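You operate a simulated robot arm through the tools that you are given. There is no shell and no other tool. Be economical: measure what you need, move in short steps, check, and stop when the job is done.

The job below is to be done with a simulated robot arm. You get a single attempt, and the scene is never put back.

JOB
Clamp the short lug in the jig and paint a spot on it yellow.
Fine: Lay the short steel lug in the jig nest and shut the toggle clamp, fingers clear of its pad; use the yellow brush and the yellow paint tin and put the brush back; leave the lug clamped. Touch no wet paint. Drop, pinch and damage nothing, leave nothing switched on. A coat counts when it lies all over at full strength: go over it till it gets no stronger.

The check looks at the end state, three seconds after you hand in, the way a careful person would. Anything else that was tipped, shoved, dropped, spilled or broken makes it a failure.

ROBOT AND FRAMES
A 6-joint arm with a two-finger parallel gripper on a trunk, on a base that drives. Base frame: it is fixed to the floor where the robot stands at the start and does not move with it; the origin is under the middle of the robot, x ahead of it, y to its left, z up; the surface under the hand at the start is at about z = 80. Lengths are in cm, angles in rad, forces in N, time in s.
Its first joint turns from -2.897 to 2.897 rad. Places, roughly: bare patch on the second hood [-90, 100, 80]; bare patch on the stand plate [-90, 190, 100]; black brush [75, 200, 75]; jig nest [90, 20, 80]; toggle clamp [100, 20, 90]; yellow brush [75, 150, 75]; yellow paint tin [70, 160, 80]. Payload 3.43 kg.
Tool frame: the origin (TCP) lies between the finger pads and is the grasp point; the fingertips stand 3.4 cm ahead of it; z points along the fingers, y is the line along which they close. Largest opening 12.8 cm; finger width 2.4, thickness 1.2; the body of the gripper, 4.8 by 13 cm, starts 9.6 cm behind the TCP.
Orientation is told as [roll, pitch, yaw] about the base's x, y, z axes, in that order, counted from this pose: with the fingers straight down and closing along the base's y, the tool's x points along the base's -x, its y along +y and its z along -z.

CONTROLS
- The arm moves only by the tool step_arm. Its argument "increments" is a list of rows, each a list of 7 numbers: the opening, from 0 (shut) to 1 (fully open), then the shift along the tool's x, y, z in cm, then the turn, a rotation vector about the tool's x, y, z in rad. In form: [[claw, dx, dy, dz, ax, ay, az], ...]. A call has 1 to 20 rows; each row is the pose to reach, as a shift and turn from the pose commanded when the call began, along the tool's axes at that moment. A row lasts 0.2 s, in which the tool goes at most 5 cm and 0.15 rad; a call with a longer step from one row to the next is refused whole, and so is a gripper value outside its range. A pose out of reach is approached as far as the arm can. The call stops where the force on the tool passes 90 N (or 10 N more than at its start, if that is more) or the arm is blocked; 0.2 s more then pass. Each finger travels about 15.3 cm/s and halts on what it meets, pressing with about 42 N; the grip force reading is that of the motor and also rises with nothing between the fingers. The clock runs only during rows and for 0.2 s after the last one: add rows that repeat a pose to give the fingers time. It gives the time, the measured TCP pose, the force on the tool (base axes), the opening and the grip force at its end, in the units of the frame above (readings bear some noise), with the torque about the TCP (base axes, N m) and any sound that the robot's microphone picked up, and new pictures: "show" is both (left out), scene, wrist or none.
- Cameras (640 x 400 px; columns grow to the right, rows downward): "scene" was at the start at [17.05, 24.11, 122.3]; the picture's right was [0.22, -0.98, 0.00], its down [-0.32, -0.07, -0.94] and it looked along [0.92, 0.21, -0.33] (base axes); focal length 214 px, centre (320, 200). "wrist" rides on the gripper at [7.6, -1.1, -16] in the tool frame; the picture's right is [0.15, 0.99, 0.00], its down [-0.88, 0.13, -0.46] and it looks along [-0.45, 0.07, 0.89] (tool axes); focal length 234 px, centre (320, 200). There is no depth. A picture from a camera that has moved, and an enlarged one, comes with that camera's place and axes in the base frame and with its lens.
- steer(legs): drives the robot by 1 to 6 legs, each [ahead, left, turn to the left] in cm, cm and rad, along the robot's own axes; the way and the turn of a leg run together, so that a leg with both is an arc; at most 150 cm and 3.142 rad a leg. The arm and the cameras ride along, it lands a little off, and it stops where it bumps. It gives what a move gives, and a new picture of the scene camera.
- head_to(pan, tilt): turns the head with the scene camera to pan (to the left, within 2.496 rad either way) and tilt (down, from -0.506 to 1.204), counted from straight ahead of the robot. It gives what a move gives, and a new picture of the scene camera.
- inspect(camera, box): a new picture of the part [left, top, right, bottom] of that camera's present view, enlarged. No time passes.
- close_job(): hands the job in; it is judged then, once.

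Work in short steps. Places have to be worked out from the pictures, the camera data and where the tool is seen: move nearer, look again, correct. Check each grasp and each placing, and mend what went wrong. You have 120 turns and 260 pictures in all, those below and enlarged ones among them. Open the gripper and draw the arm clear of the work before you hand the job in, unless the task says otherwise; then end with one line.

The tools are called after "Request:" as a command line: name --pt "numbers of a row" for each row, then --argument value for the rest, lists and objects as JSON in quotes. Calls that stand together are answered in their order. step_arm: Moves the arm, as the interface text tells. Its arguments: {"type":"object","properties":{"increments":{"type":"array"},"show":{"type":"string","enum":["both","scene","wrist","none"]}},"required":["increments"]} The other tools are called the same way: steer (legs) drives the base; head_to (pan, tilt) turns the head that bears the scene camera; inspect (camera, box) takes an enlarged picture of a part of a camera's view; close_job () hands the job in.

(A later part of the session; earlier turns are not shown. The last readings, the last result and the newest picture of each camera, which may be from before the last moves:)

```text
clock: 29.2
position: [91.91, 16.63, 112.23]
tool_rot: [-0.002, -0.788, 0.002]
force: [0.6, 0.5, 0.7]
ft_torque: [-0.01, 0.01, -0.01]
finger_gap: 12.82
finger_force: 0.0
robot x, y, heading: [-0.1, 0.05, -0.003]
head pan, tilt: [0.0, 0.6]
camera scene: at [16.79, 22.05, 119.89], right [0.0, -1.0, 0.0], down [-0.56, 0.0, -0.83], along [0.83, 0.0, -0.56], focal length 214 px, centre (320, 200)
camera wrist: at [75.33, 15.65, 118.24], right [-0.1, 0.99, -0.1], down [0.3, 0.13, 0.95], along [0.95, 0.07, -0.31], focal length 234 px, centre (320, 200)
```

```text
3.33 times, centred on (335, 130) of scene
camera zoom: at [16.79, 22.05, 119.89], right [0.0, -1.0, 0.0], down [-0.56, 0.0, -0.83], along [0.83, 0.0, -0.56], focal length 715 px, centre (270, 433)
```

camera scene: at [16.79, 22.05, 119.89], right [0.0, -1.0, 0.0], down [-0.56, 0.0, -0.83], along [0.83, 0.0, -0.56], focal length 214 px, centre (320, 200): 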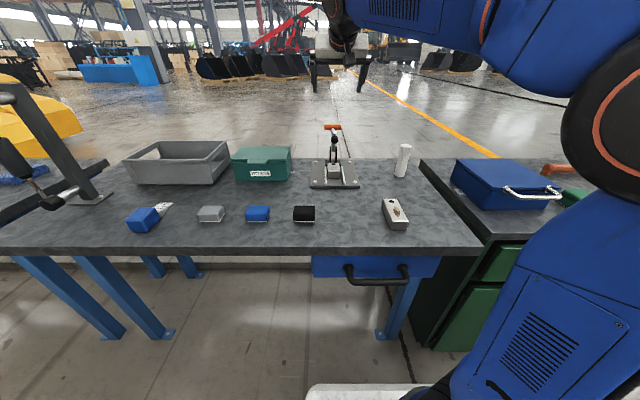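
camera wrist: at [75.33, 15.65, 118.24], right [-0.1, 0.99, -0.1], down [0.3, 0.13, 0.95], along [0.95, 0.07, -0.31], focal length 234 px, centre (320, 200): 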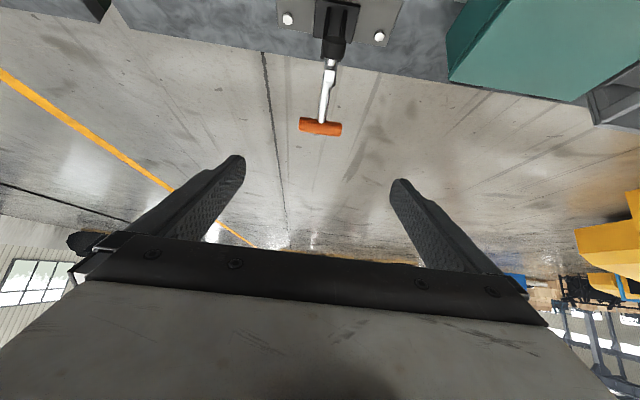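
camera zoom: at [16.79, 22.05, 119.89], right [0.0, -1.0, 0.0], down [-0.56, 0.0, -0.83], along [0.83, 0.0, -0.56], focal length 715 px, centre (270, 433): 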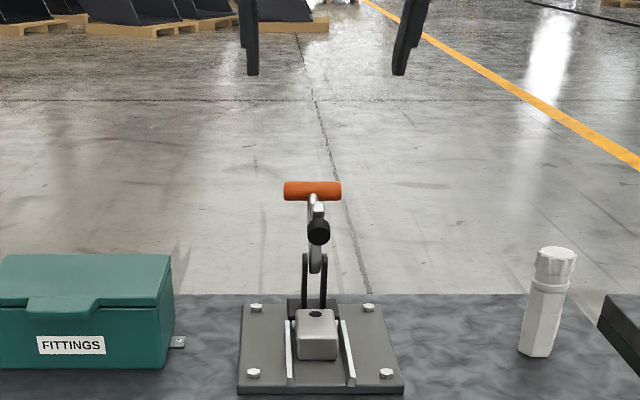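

The two views put the T centre at (108.4,16.8,94.8), about 7 cm long. I move down the tool axis to a pre-grasp point, watching whether the arm reaches it.

Request:
step_arm --pt "1 0.3 0.15 4.5 0 0 0" --pt "1 0.6 0.15 9 0 0 0" --pt "1 0.6 0.15 13.5 0 0 0" --pt "1 0.6 0.15 17.5 0 0 0" --pt "1 0.6 0.15 17.5 0 0 0"

Request:
inspect --camera "scene" --box '[270, 70, 400, 190]'

```text
clock: 30.4
position: [104.0, 16.94, 99.14]
tool_rot: [-0.001, -0.787, 0.001]
force: [-0.6, 0.5, 0.5]
ft_torque: [0.0, 0.0, 0.0]
finger_gap: 12.82
finger_force: 0.0
robot x, y, heading: [-0.22, -0.29, -0.001]
head pan, tilt: [0.0, 0.6]
camera scene: at [16.79, 22.05, 119.89], right [0.0, -1.0, 0.0], down [-0.56, 0.0, -0.83], along [0.83, 0.0, -0.56], focal length 214 px, centre (320, 200)
camera wrist: at [87.34, 15.86, 105.1], right [-0.1, 0.99, -0.11], down [0.3, 0.13, 0.95], along [0.95, 0.07, -0.31], focal length 234 px, centre (320, 200)
```

scene: 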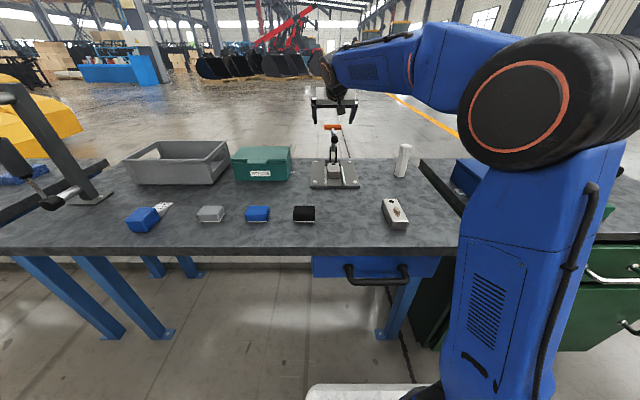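
wrist: 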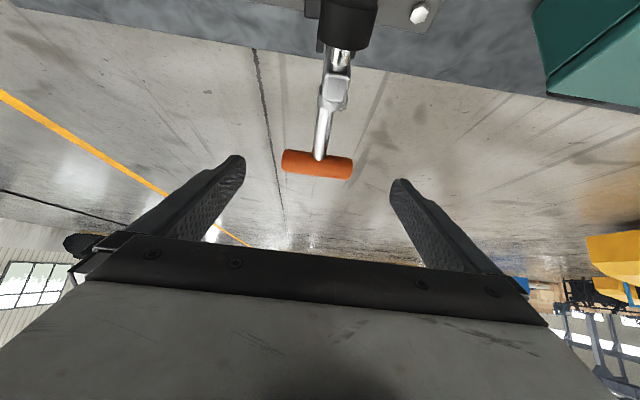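

```text
3.33 times, centred on (335, 130) of scene
camera zoom: at [16.79, 22.05, 119.89], right [0.0, -1.0, 0.0], down [-0.56, 0.0, -0.83], along [0.83, 0.0, -0.56], focal length 715 px, centre (270, 433)
```

zoom: 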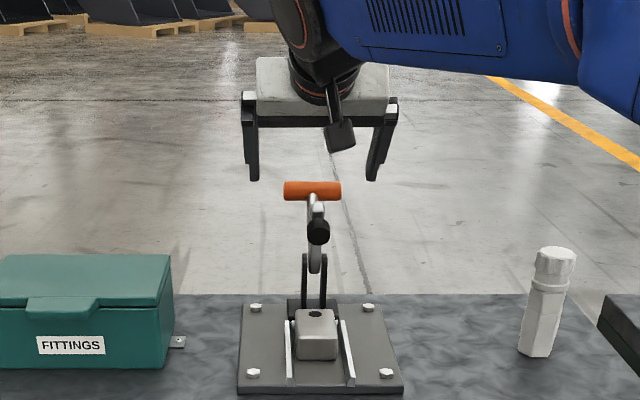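

The reach is fine and the T is centred. I go on 6 cm so that the finger pads straddle it.

Request:
step_arm --pt "1 0 -0.1 2.5 0 0 0" --pt "1 0 -0.1 5 0 0 0" --pt "1 0 -0.1 6.2 0 0 0" --pt "1 0 -0.1 6.2 0 0 0"

Request:
inspect --camera "scene" --box '[270, 70, 400, 190]'

```text
clock: 31.4
position: [108.33, 16.73, 94.79]
tool_rot: [-0.002, -0.788, 0.0]
force: [0.3, -0.3, 0.0]
ft_torque: [0.0, -0.01, -0.02]
finger_gap: 12.82
finger_force: 0.1
robot x, y, heading: [-0.56, 0.23, -0.0]
head pan, tilt: [0.0, 0.6]
camera scene: at [16.8, 22.05, 119.89], right [0.0, -1.0, 0.0], down [-0.57, 0.0, -0.83], along [0.83, 0.0, -0.57], focal length 214 px, centre (320, 200)
camera wrist: at [91.65, 15.82, 100.83], right [-0.1, 0.99, -0.11], down [0.3, 0.13, 0.95], along [0.95, 0.07, -0.31], focal length 234 px, centre (320, 200)
```

scene: 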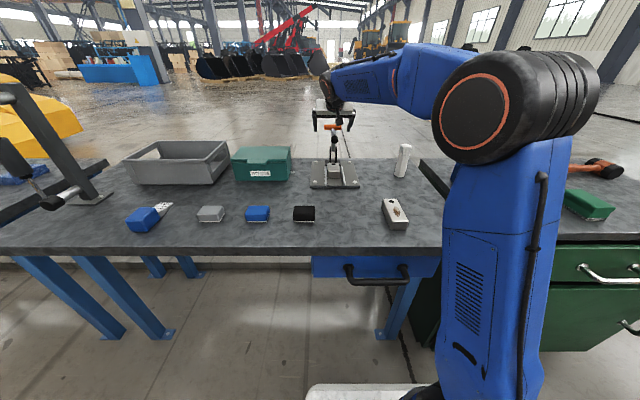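
wrist: 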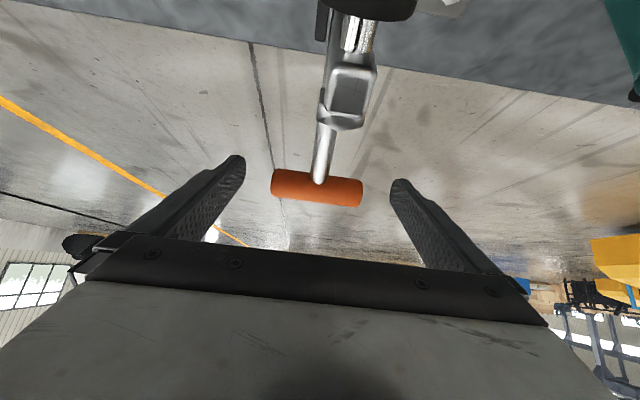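

```text
3.33 times, centred on (335, 130) of scene
camera zoom: at [16.8, 22.05, 119.89], right [0.0, -1.0, 0.0], down [-0.57, 0.0, -0.83], along [0.83, 0.0, -0.57], focal length 715 px, centre (270, 433)
```

zoom: 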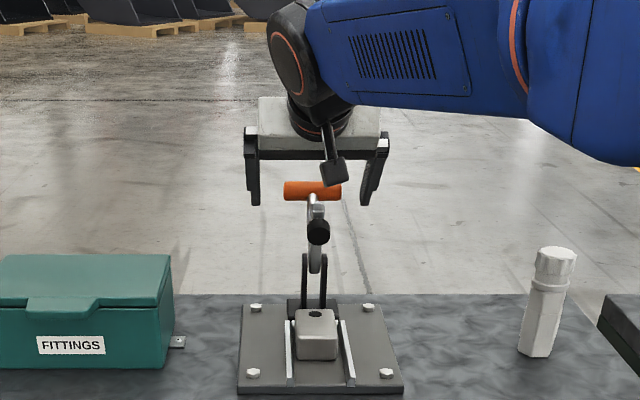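

The T sits between the pads, centred within 0.3 cm. I close on its ends.

Request:
step_arm --pt "0.7 0.3 0 0.3 0 0 0" --pt "0.5 0.3 0 0.3 0 0 0" --pt "0.4 0.3 0 0.3 0 0 0" --pt "0.4 0.3 0 0.3 0 0 0" --show "wrist"

```text
clock: 32.4
position: [108.31, 16.62, 94.58]
tool_rot: [-0.002, -0.786, 0.002]
force: [0.6, -16.7, 1.1]
ft_torque: [-0.43, -0.07, -0.94]
finger_gap: 7.4
finger_force: 44.5
robot x, y, heading: [-0.22, 0.08, 0.003]
head pan, tilt: [0.0, 0.6]
camera wrist: at [91.73, 15.63, 100.52], right [-0.1, 0.99, -0.1], down [0.3, 0.13, 0.95], along [0.95, 0.07, -0.31], focal length 234 px, centre (320, 200)
```

wrist: 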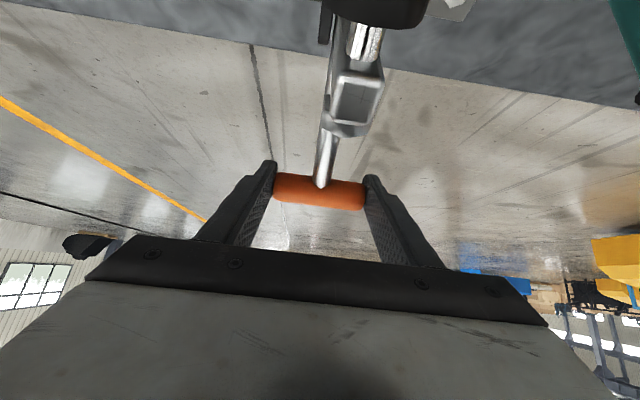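

Gripped at both ends (gap 7.4), with a little side force that I trim. I begin the arc about the pivot, first by about 20°.

Request:
step_arm --pt "0.4 0 -0.12 -0.95 0 0 0" --pt "0.4 0 -0.12 -1.95 0 0 0" --pt "0.4 0.15 -0.12 -2.85 0 0 0" --pt "0.4 0.31 -0.12 -3.76 0 0 0" --show "wrist"

Request:
inspect --camera "scene" --box '[270, 90, 400, 190]'

```text
clock: 33.4
position: [105.42, 16.53, 97.05]
tool_rot: [0.001, -0.789, 0.0]
force: [22.9, -9.0, 10.8]
ft_torque: [0.26, -1.38, 0.05]
finger_gap: 7.38
finger_force: 44.9
robot x, y, heading: [0.14, -0.04, 0.001]
head pan, tilt: [0.0, 0.6]
camera wrist: at [88.82, 15.6, 103.04], right [-0.1, 0.99, -0.1], down [0.3, 0.13, 0.95], along [0.95, 0.07, -0.31], focal length 234 px, centre (320, 200)
```

wrist: 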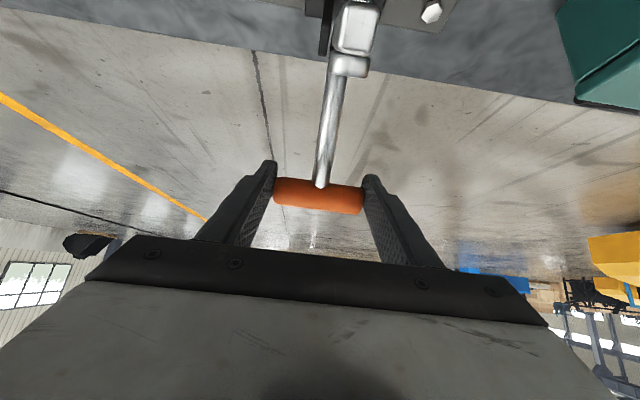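

```text
4.00 times, centred on (335, 140) of scene
camera zoom: at [16.84, 22.01, 119.9], right [0.0, -1.0, 0.0], down [-0.57, 0.0, -0.82], along [0.82, 0.0, -0.57], focal length 858 px, centre (260, 440)
```

zoom: 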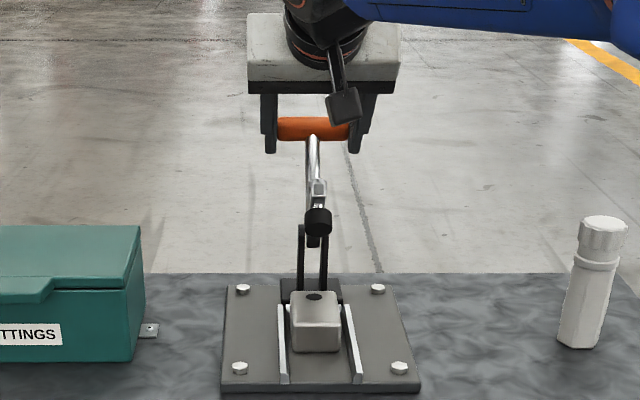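

The lever follows and the pad arm is tipping forward. The readings show outward pull, so I enlarge the radius a little and go on another 20°.

Request:
step_arm --pt "0.4 0.15 -0.05 -0.95 0 0 0" --pt "0.4 0.36 -0.05 -1.86 0 0 0" --pt "0.4 0.8 -0.05 -2.7 0 0 0" --pt "0.4 1.3 -0.05 -3.49 0 0 0" --show "none"

Request:
inspect --camera "scene" --box '[270, 90, 400, 190]'

```text
clock: 34.4
position: [102.12, 16.6, 98.55]
tool_rot: [-0.001, -0.789, 0.001]
force: [18.0, 5.5, 15.3]
ft_torque: [0.38, -1.48, 0.1]
finger_gap: 7.39
finger_force: 45.2
robot x, y, heading: [-0.01, -0.19, 0.0]
head pan, tilt: [0.0, 0.6]
```

```text
4.00 times, centred on (335, 140) of scene
camera zoom: at [16.79, 22.07, 119.89], right [0.0, -1.0, 0.0], down [-0.56, 0.0, -0.83], along [0.83, 0.0, -0.56], focal length 858 px, centre (260, 440)
```

zoom: 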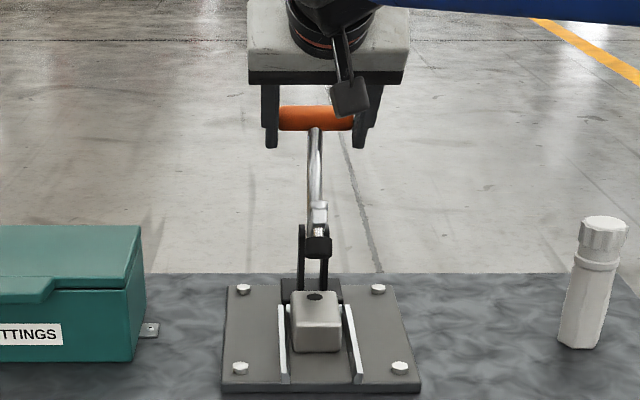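

Going well, with moderate forces. Another 20° of arc.

Request:
step_arm --pt "0.4 0.46 0 -0.85 0 0 0" --pt "0.4 1.1 0 -1.55 0 0 0" --pt "0.4 1.82 0 -2.2 0 0 0" --pt "0.4 2.57 0 -2.79 0 0 0" --show "none"

Request:
inspect --camera "scene" --box '[270, 90, 400, 190]'

```text
clock: 35.4
position: [98.28, 16.64, 98.62]
tool_rot: [-0.002, -0.789, 0.001]
force: [3.1, 1.1, 17.2]
ft_torque: [-0.26, -0.61, -0.25]
finger_gap: 7.39
finger_force: 44.5
robot x, y, heading: [-0.08, -0.25, 0.001]
head pan, tilt: [0.0, 0.6]
```

```text
4.00 times, centred on (335, 140) of scene
camera zoom: at [16.74, 22.03, 119.9], right [0.0, -1.0, 0.0], down [-0.56, 0.0, -0.83], along [0.83, 0.0, -0.56], focal length 858 px, centre (260, 440)
```

zoom: 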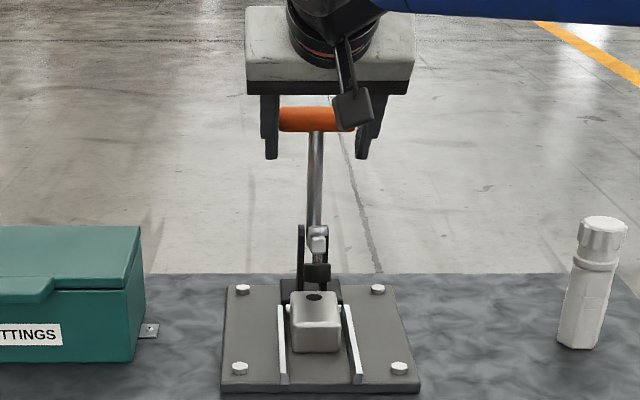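

Another 20°, slowing as the pad comes near the lug.

Request:
step_arm --pt "0.4 0.81 0 -0.52 0 0 0" --pt "0.4 1.66 0 -0.96 0 0 0" --pt "0.4 2.1 0 -1.15 0 0 0" --pt "0.4 2.55 0 -1.33 0 0 0" --show "none"

Request:
inspect --camera "scene" --box '[270, 90, 400, 190]'

```text
clock: 36.4
position: [95.65, 16.64, 97.74]
tool_rot: [-0.002, -0.785, 0.003]
force: [-0.2, -0.5, -0.2]
ft_torque: [-0.01, -0.02, 0.01]
finger_gap: 5.15
finger_force: 0.0
robot x, y, heading: [-0.14, -0.01, -0.0]
head pan, tilt: [0.0, 0.6]
```

```text
4.00 times, centred on (335, 140) of scene
camera zoom: at [16.8, 22.05, 119.89], right [0.0, -1.0, 0.0], down [-0.57, 0.0, -0.82], along [0.82, 0.0, -0.57], focal length 858 px, centre (260, 440)
```

zoom: 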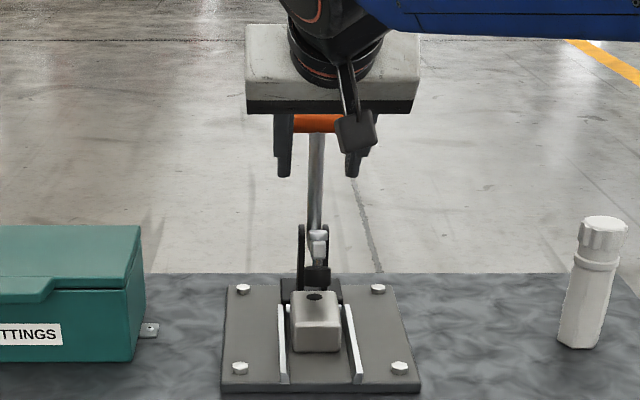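

The fingers slipped off the T's front at about 100° of handle angle: something resists there, perhaps the pad meeting the lug. I look closely before going on.

Request:
inspect --camera "scene" --box '[310, 115, 360, 165]'

Request:
inspect --camera "wrist" --box '[220, 0, 460, 260]'

```text
8.00 times, centred on (335, 140) of scene
camera zoom: at [16.8, 22.05, 119.89], right [0.0, -1.0, 0.0], down [-0.57, 0.0, -0.82], along [0.82, 0.0, -0.57], focal length 1716 px, centre (200, 680)
```

zoom: 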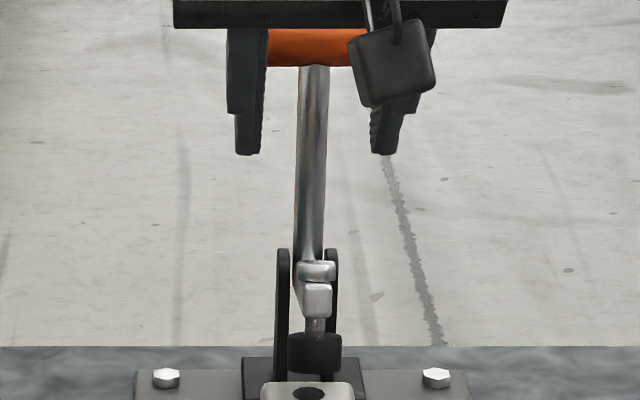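

```text
1.54 times, centred on (340, 130) of wrist
camera zoom: at [78.95, 15.62, 103.72], right [-0.1, 0.99, -0.11], down [0.3, 0.13, 0.94], along [0.95, 0.07, -0.31], focal length 360 px, centre (289, 308)
```

zoom: 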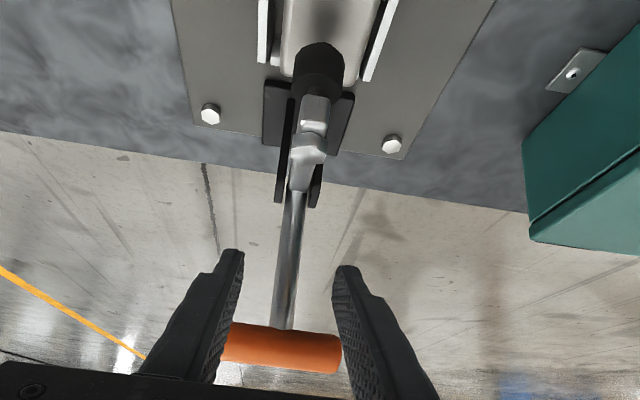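

The pad is near the lug but not down, and the handle is at about (98.3,98.8), now just behind my fingers. I withdraw along the tool axis, shift over the T and reach past it on both sides of the stem, so that I can push it forward from behind.

Request:
step_arm --pt "0.5 0 0 -2 0 0 0" --pt "0.4 0 0 -6.5 0 0 0" --pt "0.25 -2.5 0 -7 0 0 0" --pt "0.25 -5.2 0 -7 0 0 0" --pt "0.25 -5.2 0 -7 0 0 0" --show "wrist"

Request:
inspect --camera "scene" --box '[290, 90, 380, 170]'

```text
clock: 37.6
position: [94.4, 16.56, 106.48]
tool_rot: [-0.002, -0.788, 0.002]
force: [-0.2, -0.1, 0.9]
ft_torque: [0.01, 0.01, 0.01]
finger_gap: 3.19
finger_force: 0.0
robot x, y, heading: [0.19, 0.05, -0.002]
head pan, tilt: [0.0, 0.6]
camera wrist: at [77.78, 15.63, 112.5], right [-0.1, 0.99, -0.1], down [0.3, 0.13, 0.95], along [0.95, 0.07, -0.31], focal length 234 px, centre (320, 200)
```

wrist: 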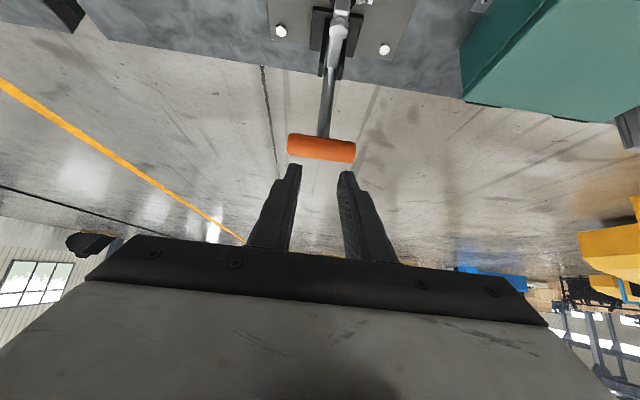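

```text
5.00 times, centred on (335, 130) of scene
camera zoom: at [16.8, 22.05, 119.89], right [0.0, -1.0, 0.0], down [-0.56, 0.0, -0.83], along [0.83, 0.0, -0.56], focal length 1072 px, centre (245, 550)
```

zoom: 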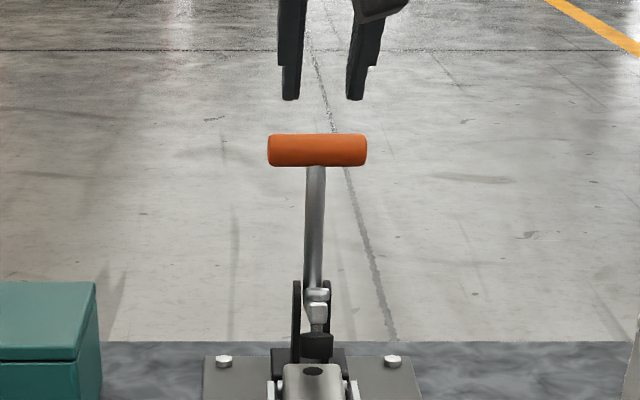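

The T is at about (98.5,99.4), 2.6 cm thick. I shift 1 cm farther over it and advance past it.

Request:
step_arm --pt "0.25 -1.1 0.1 0 0 0 0" --pt "0.25 -1.1 0.1 2.5 0 0 0" --pt "0.25 -1.1 0.1 5 0 0 0" --pt "0.25 -1.1 0.1 7 0 0 0" --pt "0.25 -1.1 0.1 7 0 0 0" --show "wrist"

Request:
inspect --camera "scene" --box '[290, 90, 380, 170]'

```text
clock: 38.8
position: [99.73, 16.6, 103.53]
tool_rot: [0.005, -0.805, -0.001]
force: [8.6, 2.5, 84.7]
ft_torque: [-0.18, -1.67, 1.06]
finger_gap: 3.18
finger_force: 0.1
robot x, y, heading: [0.12, 0.13, -0.001]
head pan, tilt: [0.0, 0.6]
camera wrist: at [83.03, 15.55, 109.25], right [-0.1, 0.99, -0.1], down [0.28, 0.13, 0.95], along [0.95, 0.07, -0.29], focal length 234 px, centre (320, 200)
```

wrist: 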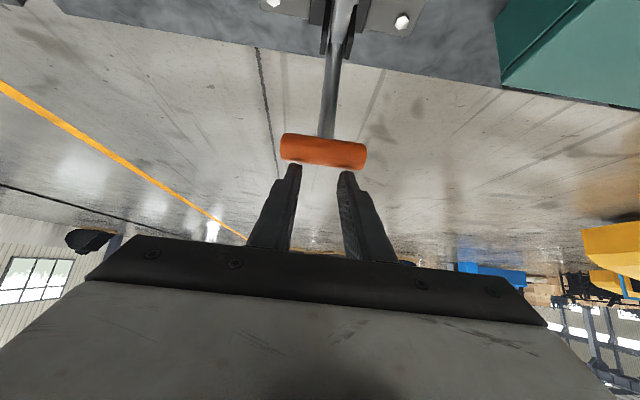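

```text
5.00 times, centred on (335, 130) of scene
camera zoom: at [16.52, 22.01, 119.95], right [0.0, -1.0, 0.0], down [-0.56, 0.0, -0.83], along [0.83, 0.0, -0.56], focal length 1072 px, centre (245, 550)
```

zoom: 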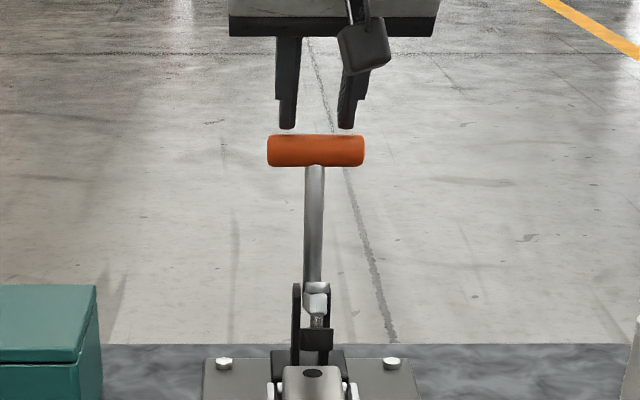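

I am pressing on top of the T (85 N), so it sits farther back than I judged, at about (102,98.8): the handle stopped near upright while the pad already looks down on the lug at x≈93. I back off at once and look.

Request:
step_arm --pt "0.25 0 0 -2 0 0 0" --pt "0.25 0 0 -6 0 0 0" --pt "0.25 0 0 -10 0 0 0" --pt "0.25 3 -2 -13 0 0 0" --pt "0.25 6 -5 -15 0 0 0" --pt "0.25 9 -8 -16 0 0 0" --pt "0.25 12 -11 -16 0 0 0" --pt "0.25 12 -11 -16 0 0 0" --show "wrist"

Request:
inspect --camera "scene" --box '[300, 110, 370, 190]'

Request:
inspect --camera "wrist" --box '[280, 0, 520, 200]'

```text
clock: 40.6
position: [80.5, 5.54, 105.15]
tool_rot: [-0.001, -0.787, 0.002]
force: [0.0, 0.2, -0.3]
ft_torque: [0.0, -0.03, 0.0]
finger_gap: 3.19
finger_force: 0.0
robot x, y, heading: [0.02, 0.03, 0.002]
head pan, tilt: [0.0, 0.6]
camera wrist: at [63.75, 4.55, 111.13], right [-0.1, 0.99, -0.1], down [0.3, 0.13, 0.95], along [0.95, 0.07, -0.31], focal length 234 px, centre (320, 200)
```

wrist: 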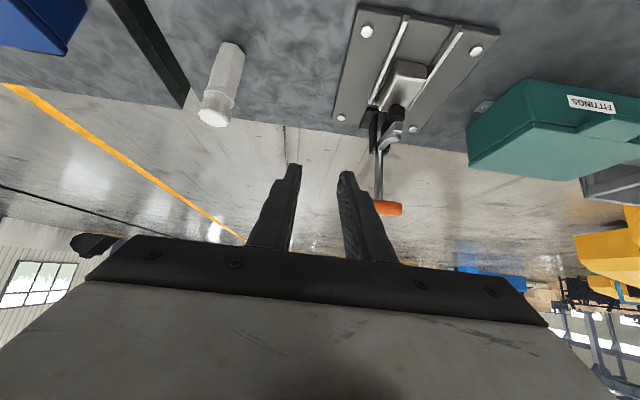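

```text
5.00 times, centred on (335, 150) of scene
camera zoom: at [16.8, 22.05, 119.9], right [0.0, -1.0, 0.0], down [-0.56, 0.0, -0.83], along [0.83, 0.0, -0.56], focal length 1072 px, centre (245, 450)
```

zoom: 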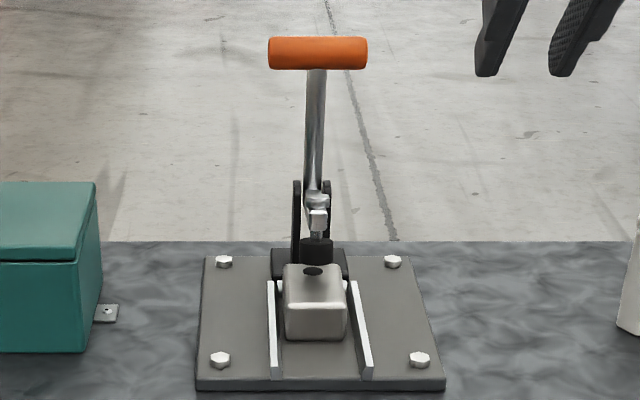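

```text
2.00 times, centred on (400, 100) of wrist
camera zoom: at [63.75, 4.55, 111.13], right [-0.1, 0.99, -0.1], down [0.3, 0.13, 0.95], along [0.95, 0.07, -0.31], focal length 468 px, centre (160, 400)
```

zoom: 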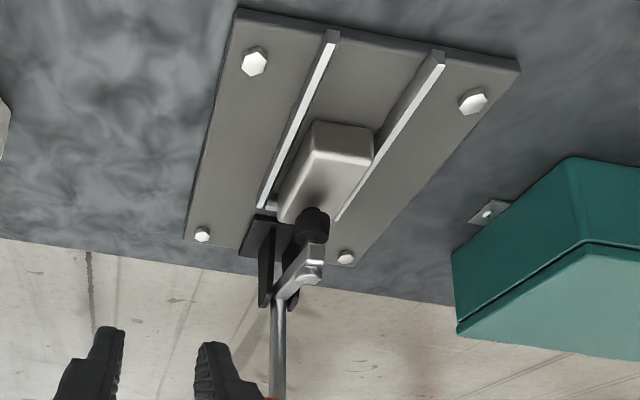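

From the front I cannot tell whether the pad arm is fully down. I take a side view from the right.

Request:
step_arm --pt "0.6 -1.2 -0.6 1.9 -0.097 0 -0.097" --pt "1 -2.4 -1.1 3.8 -0.195 0 -0.194" --pt "1 -3.6 -1.7 5.7 -0.292 0 -0.291" --pt "1 -4.8 -2.3 7.6 -0.39 0 -0.389" --pt "1 -6 -2.8 9.5 -0.487 0 -0.486" --pt "1 -7.2 -3.4 11.4 -0.584 0 -0.583" --pt "1 -8.4 -4 13.3 -0.682 0 -0.68" --pt "1 -9.5 -4.5 15.2 -0.779 0 -0.777" --pt "1 -9.5 -4.5 15.2 -0.779 0 -0.777" --show "wrist"

Request:
inspect --camera "wrist" --box '[200, 60, 440, 260]'

```text
clock: 42.6
position: [97.92, 1.21, 101.01]
tool_rot: [0.0, -0.785, 1.102]
force: [-0.3, 0.6, -0.1]
ft_torque: [-0.04, 0.02, 0.01]
finger_gap: 12.82
finger_force: 0.1
robot x, y, heading: [-0.26, 0.34, 0.001]
head pan, tilt: [0.0, 0.6]
camera wrist: at [91.31, -14.09, 107.08], right [-0.93, 0.35, -0.1], down [0.02, 0.33, 0.94], along [0.37, 0.88, -0.31], focal length 234 px, centre (320, 200)
```

wrist: 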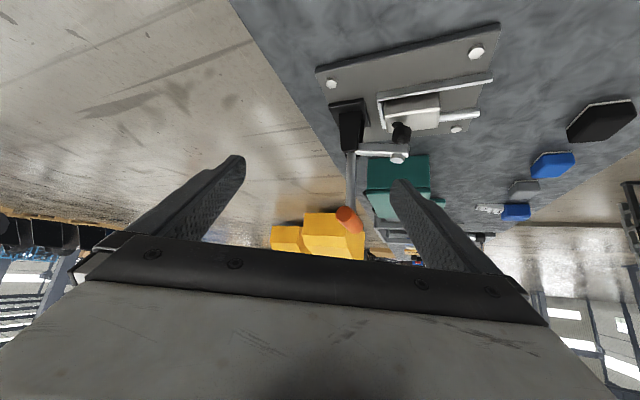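

```text
2.00 times, centred on (320, 160) of wrist
camera zoom: at [91.31, -14.09, 107.08], right [-0.93, 0.35, -0.1], down [0.02, 0.33, 0.94], along [0.37, 0.88, -0.31], focal length 468 px, centre (320, 280)
```

zoom: 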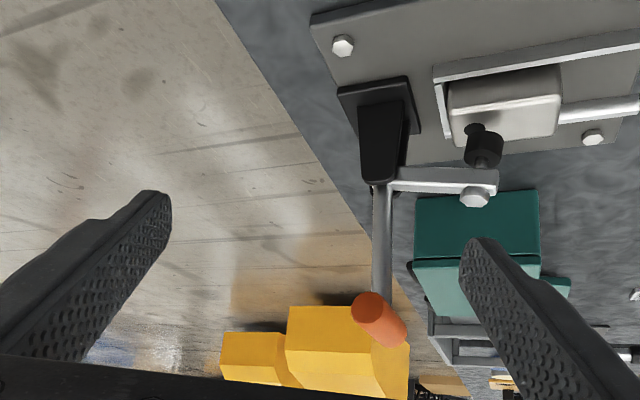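

The handle is upright and the pad arm level, as in a shut toggle clamp. I enlarge the pad contact.

Request:
inspect --camera "wrist" --box '[360, 80, 450, 170]'

```text
4.44 times, centred on (405, 125) of wrist
camera zoom: at [91.31, -14.09, 107.08], right [-0.93, 0.35, -0.1], down [0.02, 0.33, 0.94], along [0.37, 0.88, -0.31], focal length 1041 px, centre (-58, 533)
```

zoom: 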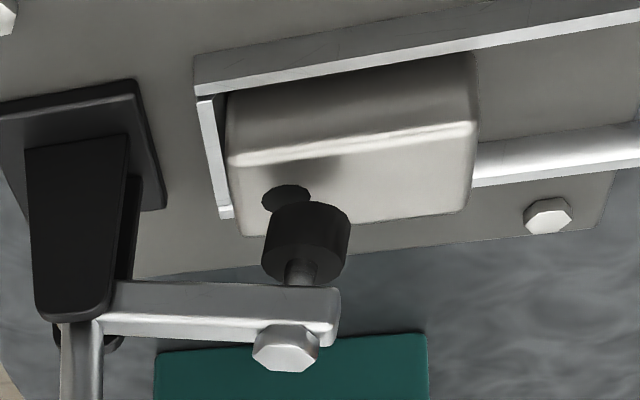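

Working the rays through, the pad is still about 1 cm above the lug and the arm tips up a few degrees, so the clamp is not shut: the handle needs a firmer push forward over its resistance. I return to yaw 0 and take a steeper pitch to push the T from behind.

Request:
step_arm --pt "0.6 0 2.2 -0.7 0.097 0 0.097" --pt "0.25 0 4.4 -1.4 0.195 0 0.195" --pt "0.25 0 6.6 -2.1 0.292 0 0.292" --pt "0.25 0 8.8 -2.8 0.39 0 0.39" --pt "0.25 0 11 -3.5 0.487 0 0.487" --pt "0.25 0 13.2 -4.3 0.584 0 0.584" --pt "0.25 0 15.4 -5 0.682 0 0.682" --pt "0.25 0 17.5 -5.7 0.778 0 0.778" --pt "0.25 0 17.5 -5.7 0.778 0 0.778" --show "none"

Request:
step_arm --pt "0.25 -4 4 -1 0 0.145 0" --pt "0.25 -7 7 -1 0 0.29 0" --pt "0.25 -10 9.5 0 0 0.435 0" --pt "0.25 -13 11.1 2 0 0.435 0" --pt "0.25 -13 11.1 2 0 0.435 0" --show "wrist"

```text
clock: 44.6
position: [80.23, 5.55, 105.04]
tool_rot: [-0.003, -0.787, 0.0]
force: [-0.1, 0.0, -0.5]
ft_torque: [-0.02, 0.0, -0.01]
finger_gap: 3.19
finger_force: 0.1
robot x, y, heading: [-0.13, -0.09, -0.001]
head pan, tilt: [0.0, 0.6]
```

```text
refused: row 1 steps farther than a row can; nothing moved
```

I resend it with shorter steps.

Request:
step_arm --pt "0.25 -3 2.5 0.5 0 0.1 0" --pt "0.25 -6 5 1 0 0.2 0" --pt "0.25 -9 7.5 1.5 0 0.3 0" --pt "0.25 -12 9.5 2 0 0.4 0" --pt "0.25 -14 11.1 2.7 0 0.435 0" --pt "0.25 -14 11.1 2.7 0 0.435 0" --show "wrist"

```text
clock: 46.0
position: [92.16, 16.66, 113.0]
tool_rot: [0.001, -0.35, 0.001]
force: [-0.5, -0.4, 0.3]
ft_torque: [0.02, 0.04, 0.02]
finger_gap: 3.2
finger_force: 0.0
robot x, y, heading: [0.0, 0.2, -0.001]
head pan, tilt: [0.0, 0.6]
camera wrist: at [79.45, 15.63, 125.54], right [-0.14, 0.99, -0.05], down [0.67, 0.13, 0.73], along [0.73, 0.07, -0.68], focal length 234 px, centre (320, 200)
```

wrist: 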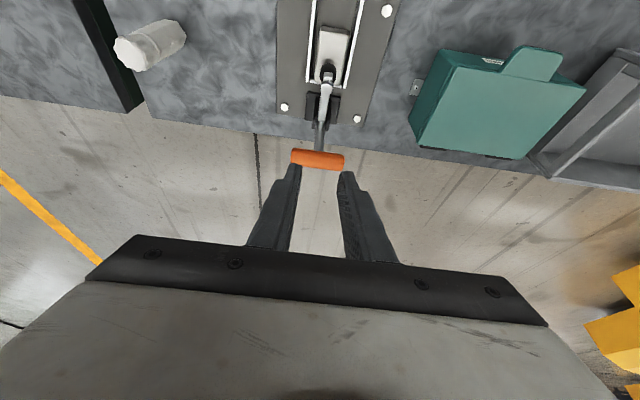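

Both views put the T at about (99.4,99.4), handle angle ~94°, so it still has some 10° to go. I move above and behind it and look before going down.

Request:
step_arm --pt "0.25 -3 0.1 0 0 0 0" --pt "0.25 -6 0.1 2 0 0 0" --pt "0.25 -6 0.1 5.5 0 0 0" --pt "0.25 -6 0.1 5.5 0 0 0" --show "wrist"

Request:
inspect --camera "scene" --box '[290, 90, 380, 170]'

```text
clock: 47.0
position: [99.75, 16.85, 110.09]
tool_rot: [0.0, -0.351, 0.0]
force: [0.8, 1.0, -0.2]
ft_torque: [0.02, -0.01, 0.02]
finger_gap: 3.19
finger_force: 0.0
robot x, y, heading: [-0.09, -0.24, -0.001]
head pan, tilt: [0.0, 0.6]
camera wrist: at [87.13, 15.96, 122.45], right [-0.14, 0.99, -0.05], down [0.67, 0.13, 0.73], along [0.73, 0.07, -0.68], focal length 234 px, centre (320, 200)
```

wrist: 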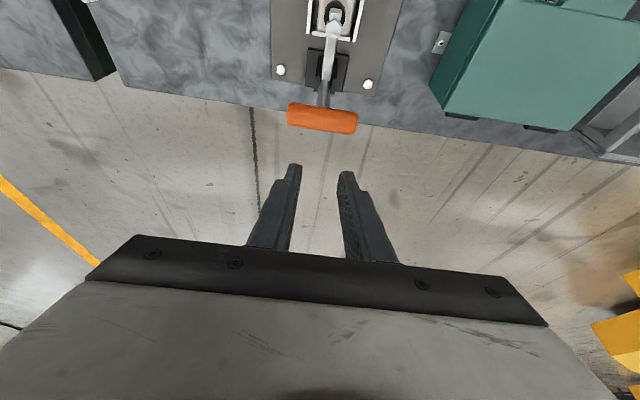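

```text
5.00 times, centred on (335, 130) of scene
camera zoom: at [16.8, 22.05, 119.89], right [0.0, -1.0, 0.0], down [-0.57, 0.0, -0.82], along [0.82, 0.0, -0.57], focal length 1072 px, centre (245, 550)
```

zoom: 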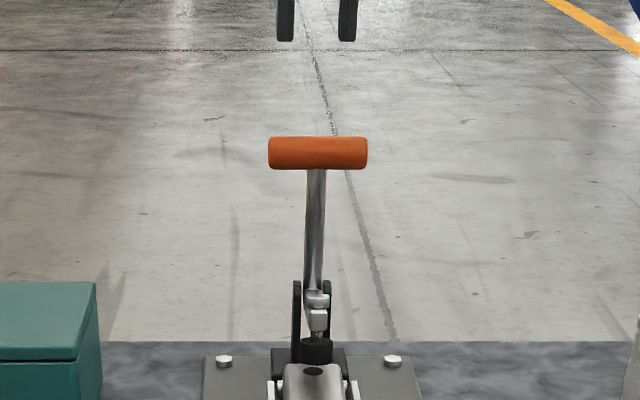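

The T is confirmed at (99.3,16.75,99.4). I descend straight along the tool axis; it should pass about 4 cm behind the T.

Request:
step_arm --pt "0.25 0 0 3 0 0 0" --pt "0.25 0 0 6 0 0 0" --pt "0.25 0 0 8.4 0 0 0" --pt "0.25 0 0 8.4 0 0 0" --show "wrist"

Request:
inspect --camera "scene" --box '[290, 90, 380, 170]'

```text
clock: 48.0
position: [102.44, 16.82, 101.97]
tool_rot: [0.0, -0.351, 0.0]
force: [0.7, -0.4, 0.4]
ft_torque: [0.02, 0.02, 0.01]
finger_gap: 3.2
finger_force: 0.1
robot x, y, heading: [0.34, 0.14, 0.003]
head pan, tilt: [0.0, 0.6]
camera wrist: at [89.94, 15.78, 114.54], right [-0.14, 0.99, -0.05], down [0.67, 0.13, 0.73], along [0.73, 0.07, -0.68], focal length 234 px, centre (320, 200)
```

wrist: 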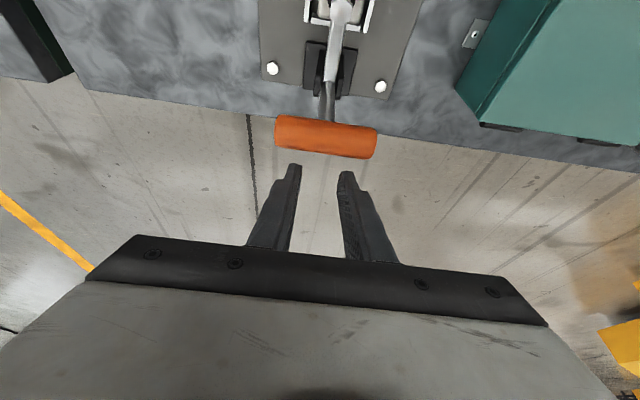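

```text
5.00 times, centred on (335, 130) of scene
camera zoom: at [16.8, 22.05, 119.89], right [0.0, -1.0, 0.0], down [-0.57, 0.0, -0.83], along [0.83, 0.0, -0.57], focal length 1072 px, centre (245, 550)
```

zoom: 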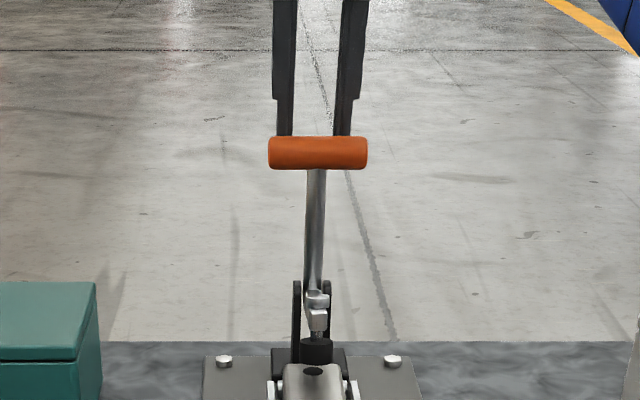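

The fingers are behind the bar, on either side of the stem. I push forward slowly; the call halts if the force gets too high.

Request:
step_arm --pt "0.25 0.6 0 -0.1 0 0 0" --pt "0.25 1.2 0 -0.2 0 0 0" --pt "0.25 1.6 0 -0.3 0 0 0" --pt "0.25 2.0 0 -0.4 0 0 0" --pt "0.25 2.4 0 -0.5 0 0 0" --show "none"

Request:
inspect --camera "scene" --box '[300, 110, 370, 180]'

```text
clock: 49.2
position: [99.98, 16.65, 101.74]
tool_rot: [-0.001, -0.35, 0.0]
force: [-0.1, -0.5, 0.6]
ft_torque: [-0.02, 0.01, 0.0]
finger_gap: 3.19
finger_force: 0.2
robot x, y, heading: [-0.11, -0.05, -0.003]
head pan, tilt: [0.0, 0.6]
```

```text
5.71 times, centred on (335, 145) of scene
camera zoom: at [16.8, 22.05, 119.89], right [0.0, -1.0, 0.0], down [-0.57, 0.0, -0.83], along [0.83, 0.0, -0.57], focal length 1226 px, centre (234, 514)
```

zoom: 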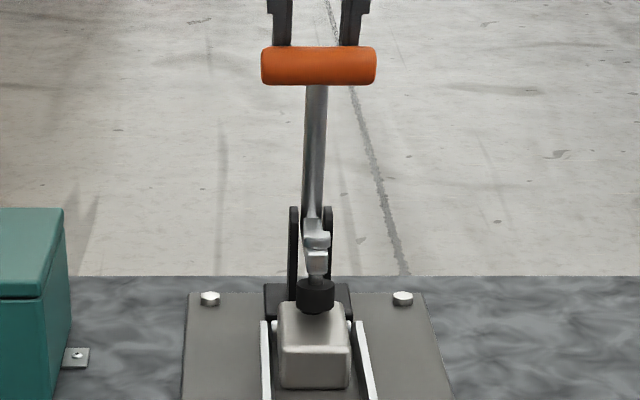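

The pad came down over the hole and the force fell to zero: the lever may have snapped over. I push a little more to feel the stop.

Request:
step_arm --pt "0.25 0.4 0 -0.05 0 0 0" --pt "0.25 0.8 0 -0.1 0 0 0" --pt "0.25 1.2 0 -0.15 0 0 0" --show "none"

Request:
inspect --camera "scene" --box '[300, 110, 370, 180]'

Request:
inspect --camera "wrist" --box '[220, 0, 440, 200]'

```text
clock: 50.0
position: [99.18, 16.63, 101.6]
tool_rot: [-0.001, -0.355, 0.002]
force: [40.3, 5.7, 21.1]
ft_torque: [-0.12, -0.83, 0.07]
finger_gap: 3.19
finger_force: 0.1
robot x, y, heading: [0.21, -0.11, 0.001]
head pan, tilt: [0.0, 0.6]
```

```text
5.71 times, centred on (335, 145) of scene
camera zoom: at [16.91, 22.06, 119.88], right [0.0, -1.0, 0.0], down [-0.57, 0.0, -0.82], along [0.82, 0.0, -0.57], focal length 1226 px, centre (234, 514)
```

zoom: 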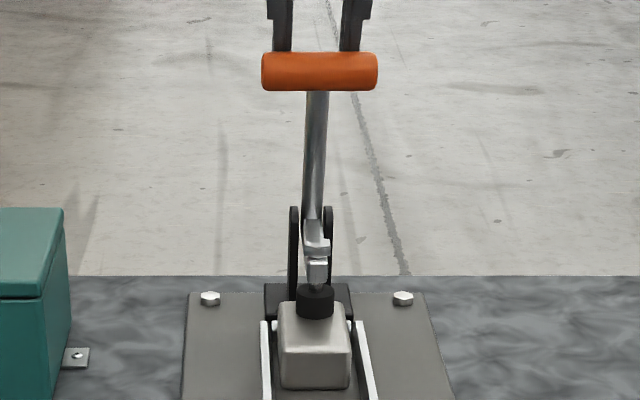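

```text
2.00 times, centred on (330, 100) of wrist
camera zoom: at [86.48, 15.73, 113.96], right [-0.14, 0.99, -0.05], down [0.67, 0.13, 0.73], along [0.73, 0.07, -0.68], focal length 468 px, centre (300, 400)
```

zoom: 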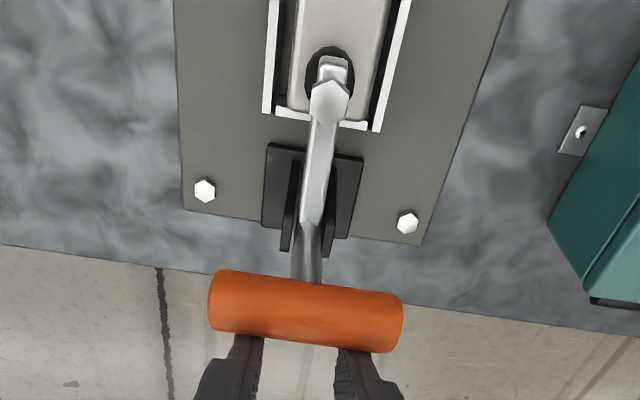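

The pad is on the lug and the handle resists with 40 N. I push a little more, in case it must click past dead centre.

Request:
step_arm --pt "0.25 0.25 0 0 0 0 0" --pt "0.25 0.5 0 0 0 0 0" --show "none"

Request:
inspect --camera "scene" --box '[300, 110, 370, 180]'

```text
clock: 50.5
position: [99.11, 16.69, 101.54]
tool_rot: [0.002, -0.364, 0.0]
force: [15.3, 1.0, 2.7]
ft_torque: [-0.15, -0.39, 0.0]
finger_gap: 3.19
finger_force: 0.1
robot x, y, heading: [0.04, 0.18, -0.001]
head pan, tilt: [0.0, 0.6]
stopped in row 2: the force on the tool passed its limit at 97 N (the readings are from after the stop); the commanded pose is now the measured one
```

```text
5.71 times, centred on (335, 145) of scene
camera zoom: at [16.96, 22.07, 119.89], right [0.0, -1.0, 0.0], down [-0.57, 0.0, -0.82], along [0.82, 0.0, -0.57], focal length 1226 px, centre (234, 514)
```

zoom: 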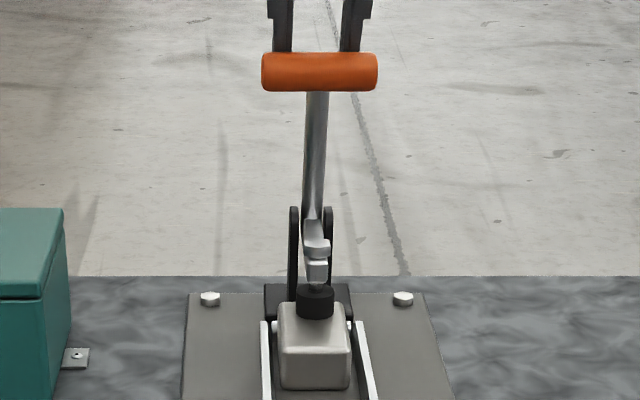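

It is a hard stop, so the clamp is shut. I back the fingers off, rise, and check that the pad stays down.

Request:
step_arm --pt "0.25 -1 0 0 0 0 0" --pt "0.25 -2 0 -1 0 0 0" --pt "0.25 -2 0 -5 0 0 0" --pt "0.25 -2 0 -9 0 0 0" --pt "0.25 2 -1 -11 0 0 0" --pt "0.25 6 -2 -13 0 0 0" --pt "0.25 10 -3 -14 0 0 0" --pt "0.25 14 -4 -14 0 0 0" --pt "0.25 18 -5 -14 0 0 0" --pt "0.25 22 -6 -14 0 0 0" --pt "0.25 22 -6 -14 0 0 0" --show "wrist"

Request:
inspect --camera "scene" --box '[300, 110, 370, 180]'

Request:
head_to --pan 1.2 --tilt 0.5

```text
clock: 52.9
position: [73.29, 10.73, 106.94]
tool_rot: [0.0, -0.364, -0.001]
force: [0.0, -0.8, -0.4]
ft_torque: [0.02, 0.01, 0.02]
finger_gap: 3.19
finger_force: 0.0
robot x, y, heading: [0.26, -0.05, -0.001]
head pan, tilt: [0.0, 0.6]
camera wrist: at [60.55, 9.75, 119.18], right [-0.14, 0.99, -0.05], down [0.66, 0.13, 0.74], along [0.74, 0.07, -0.67], focal length 234 px, centre (320, 200)
```

wrist: 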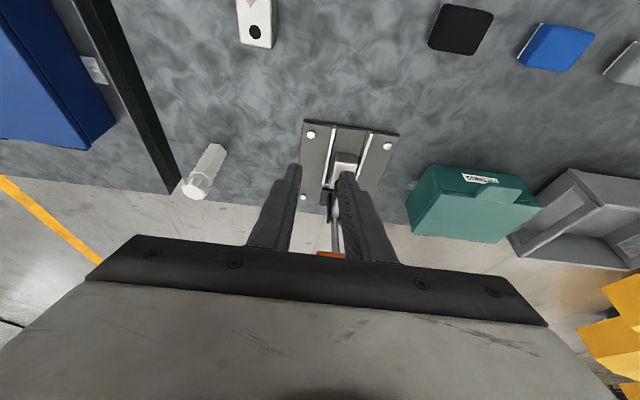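

```text
5.71 times, centred on (335, 145) of scene
camera zoom: at [16.9, 22.06, 119.89], right [0.0, -1.0, 0.0], down [-0.57, 0.0, -0.83], along [0.83, 0.0, -0.57], focal length 1226 px, centre (234, 514)
```

zoom: 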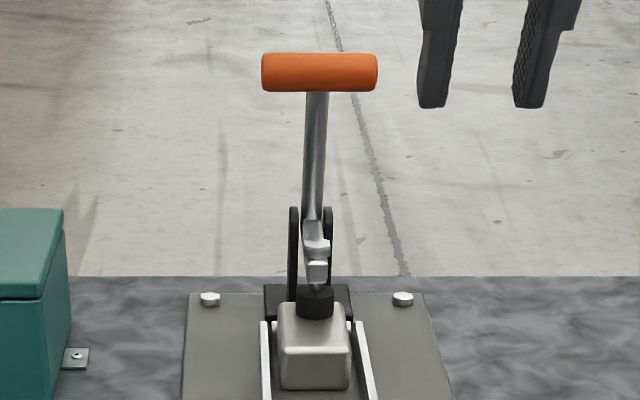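

```text
clock: 54.3
position: [73.39, 10.7, 106.9]
tool_rot: [0.001, -0.363, 0.0]
force: [-0.8, 0.4, -0.5]
ft_torque: [0.01, -0.02, -0.03]
finger_gap: 3.19
finger_force: 0.1
robot x, y, heading: [0.17, 0.54, 0.003]
head pan, tilt: [1.201, 0.499]
camera scene: at [11.35, 30.54, 120.8], right [0.93, -0.36, 0.0], down [-0.17, -0.45, -0.88], along [0.32, 0.82, -0.48], focal length 214 px, centre (320, 200)
```

scene: 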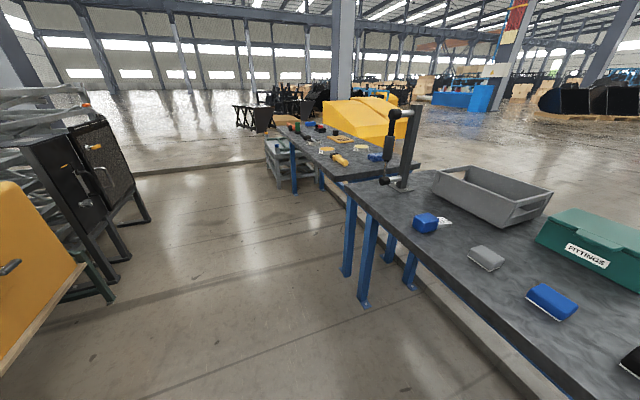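

The pad stays down and the lug is clamped. Now for the brush on the left table. I draw the arm in and look at the way on the left.

Request:
step_arm --pt "0.5 3.3 -0.7 -2.5 0 0.052 0" --pt "1 6.6 -1.4 -5 0 0.104 0" --pt "1 10 -2.1 -7.5 0 0.156 0" --pt "1 13.3 -2.8 -10 0 0.208 0" --pt "1 16.6 -3.5 -12.5 0 0.26 0" --pt "1 20 -4.2 -15 0 0.312 0" --pt "1 23.3 -5 -17.4 0 0.364 0" --pt "1 23.3 -5 -17.4 0 0.364 0" --show "none"

Request:
head_to --pan 1.9 --tilt 0.7

```text
clock: 56.1
position: [45.81, 5.99, 113.89]
tool_rot: [0.004, -0.004, 0.0]
force: [-0.4, 0.0, 0.4]
ft_torque: [-0.03, 0.0, 0.0]
finger_gap: 12.8
finger_force: 0.0
out of reach, approached as far as the arm can: row 7, 8
robot x, y, heading: [0.05, -0.2, -0.002]
head pan, tilt: [1.201, 0.499]
```

```text
clock: 57.2
position: [45.79, 6.02, 113.89]
tool_rot: [0.006, -0.003, 0.0]
force: [-0.3, -0.4, -0.8]
ft_torque: [0.02, 0.01, 0.0]
finger_gap: 12.8
finger_force: 0.2
robot x, y, heading: [0.23, -0.25, -0.002]
head pan, tilt: [1.901, 0.7]
camera scene: at [5.3, 30.1, 119.04], right [0.95, 0.32, 0.0], down [0.21, -0.61, -0.77], along [-0.25, 0.72, -0.64], focal length 214 px, centre (320, 200)
```

scene: 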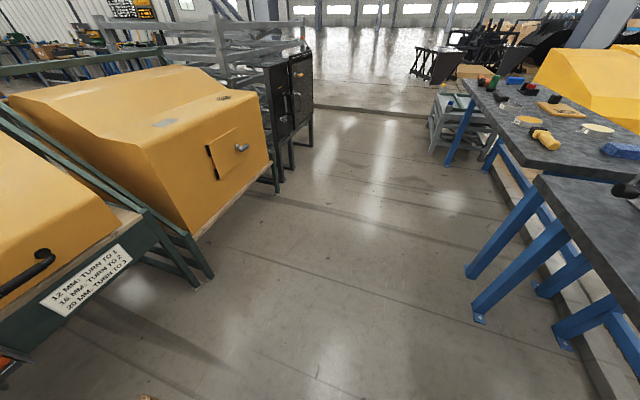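

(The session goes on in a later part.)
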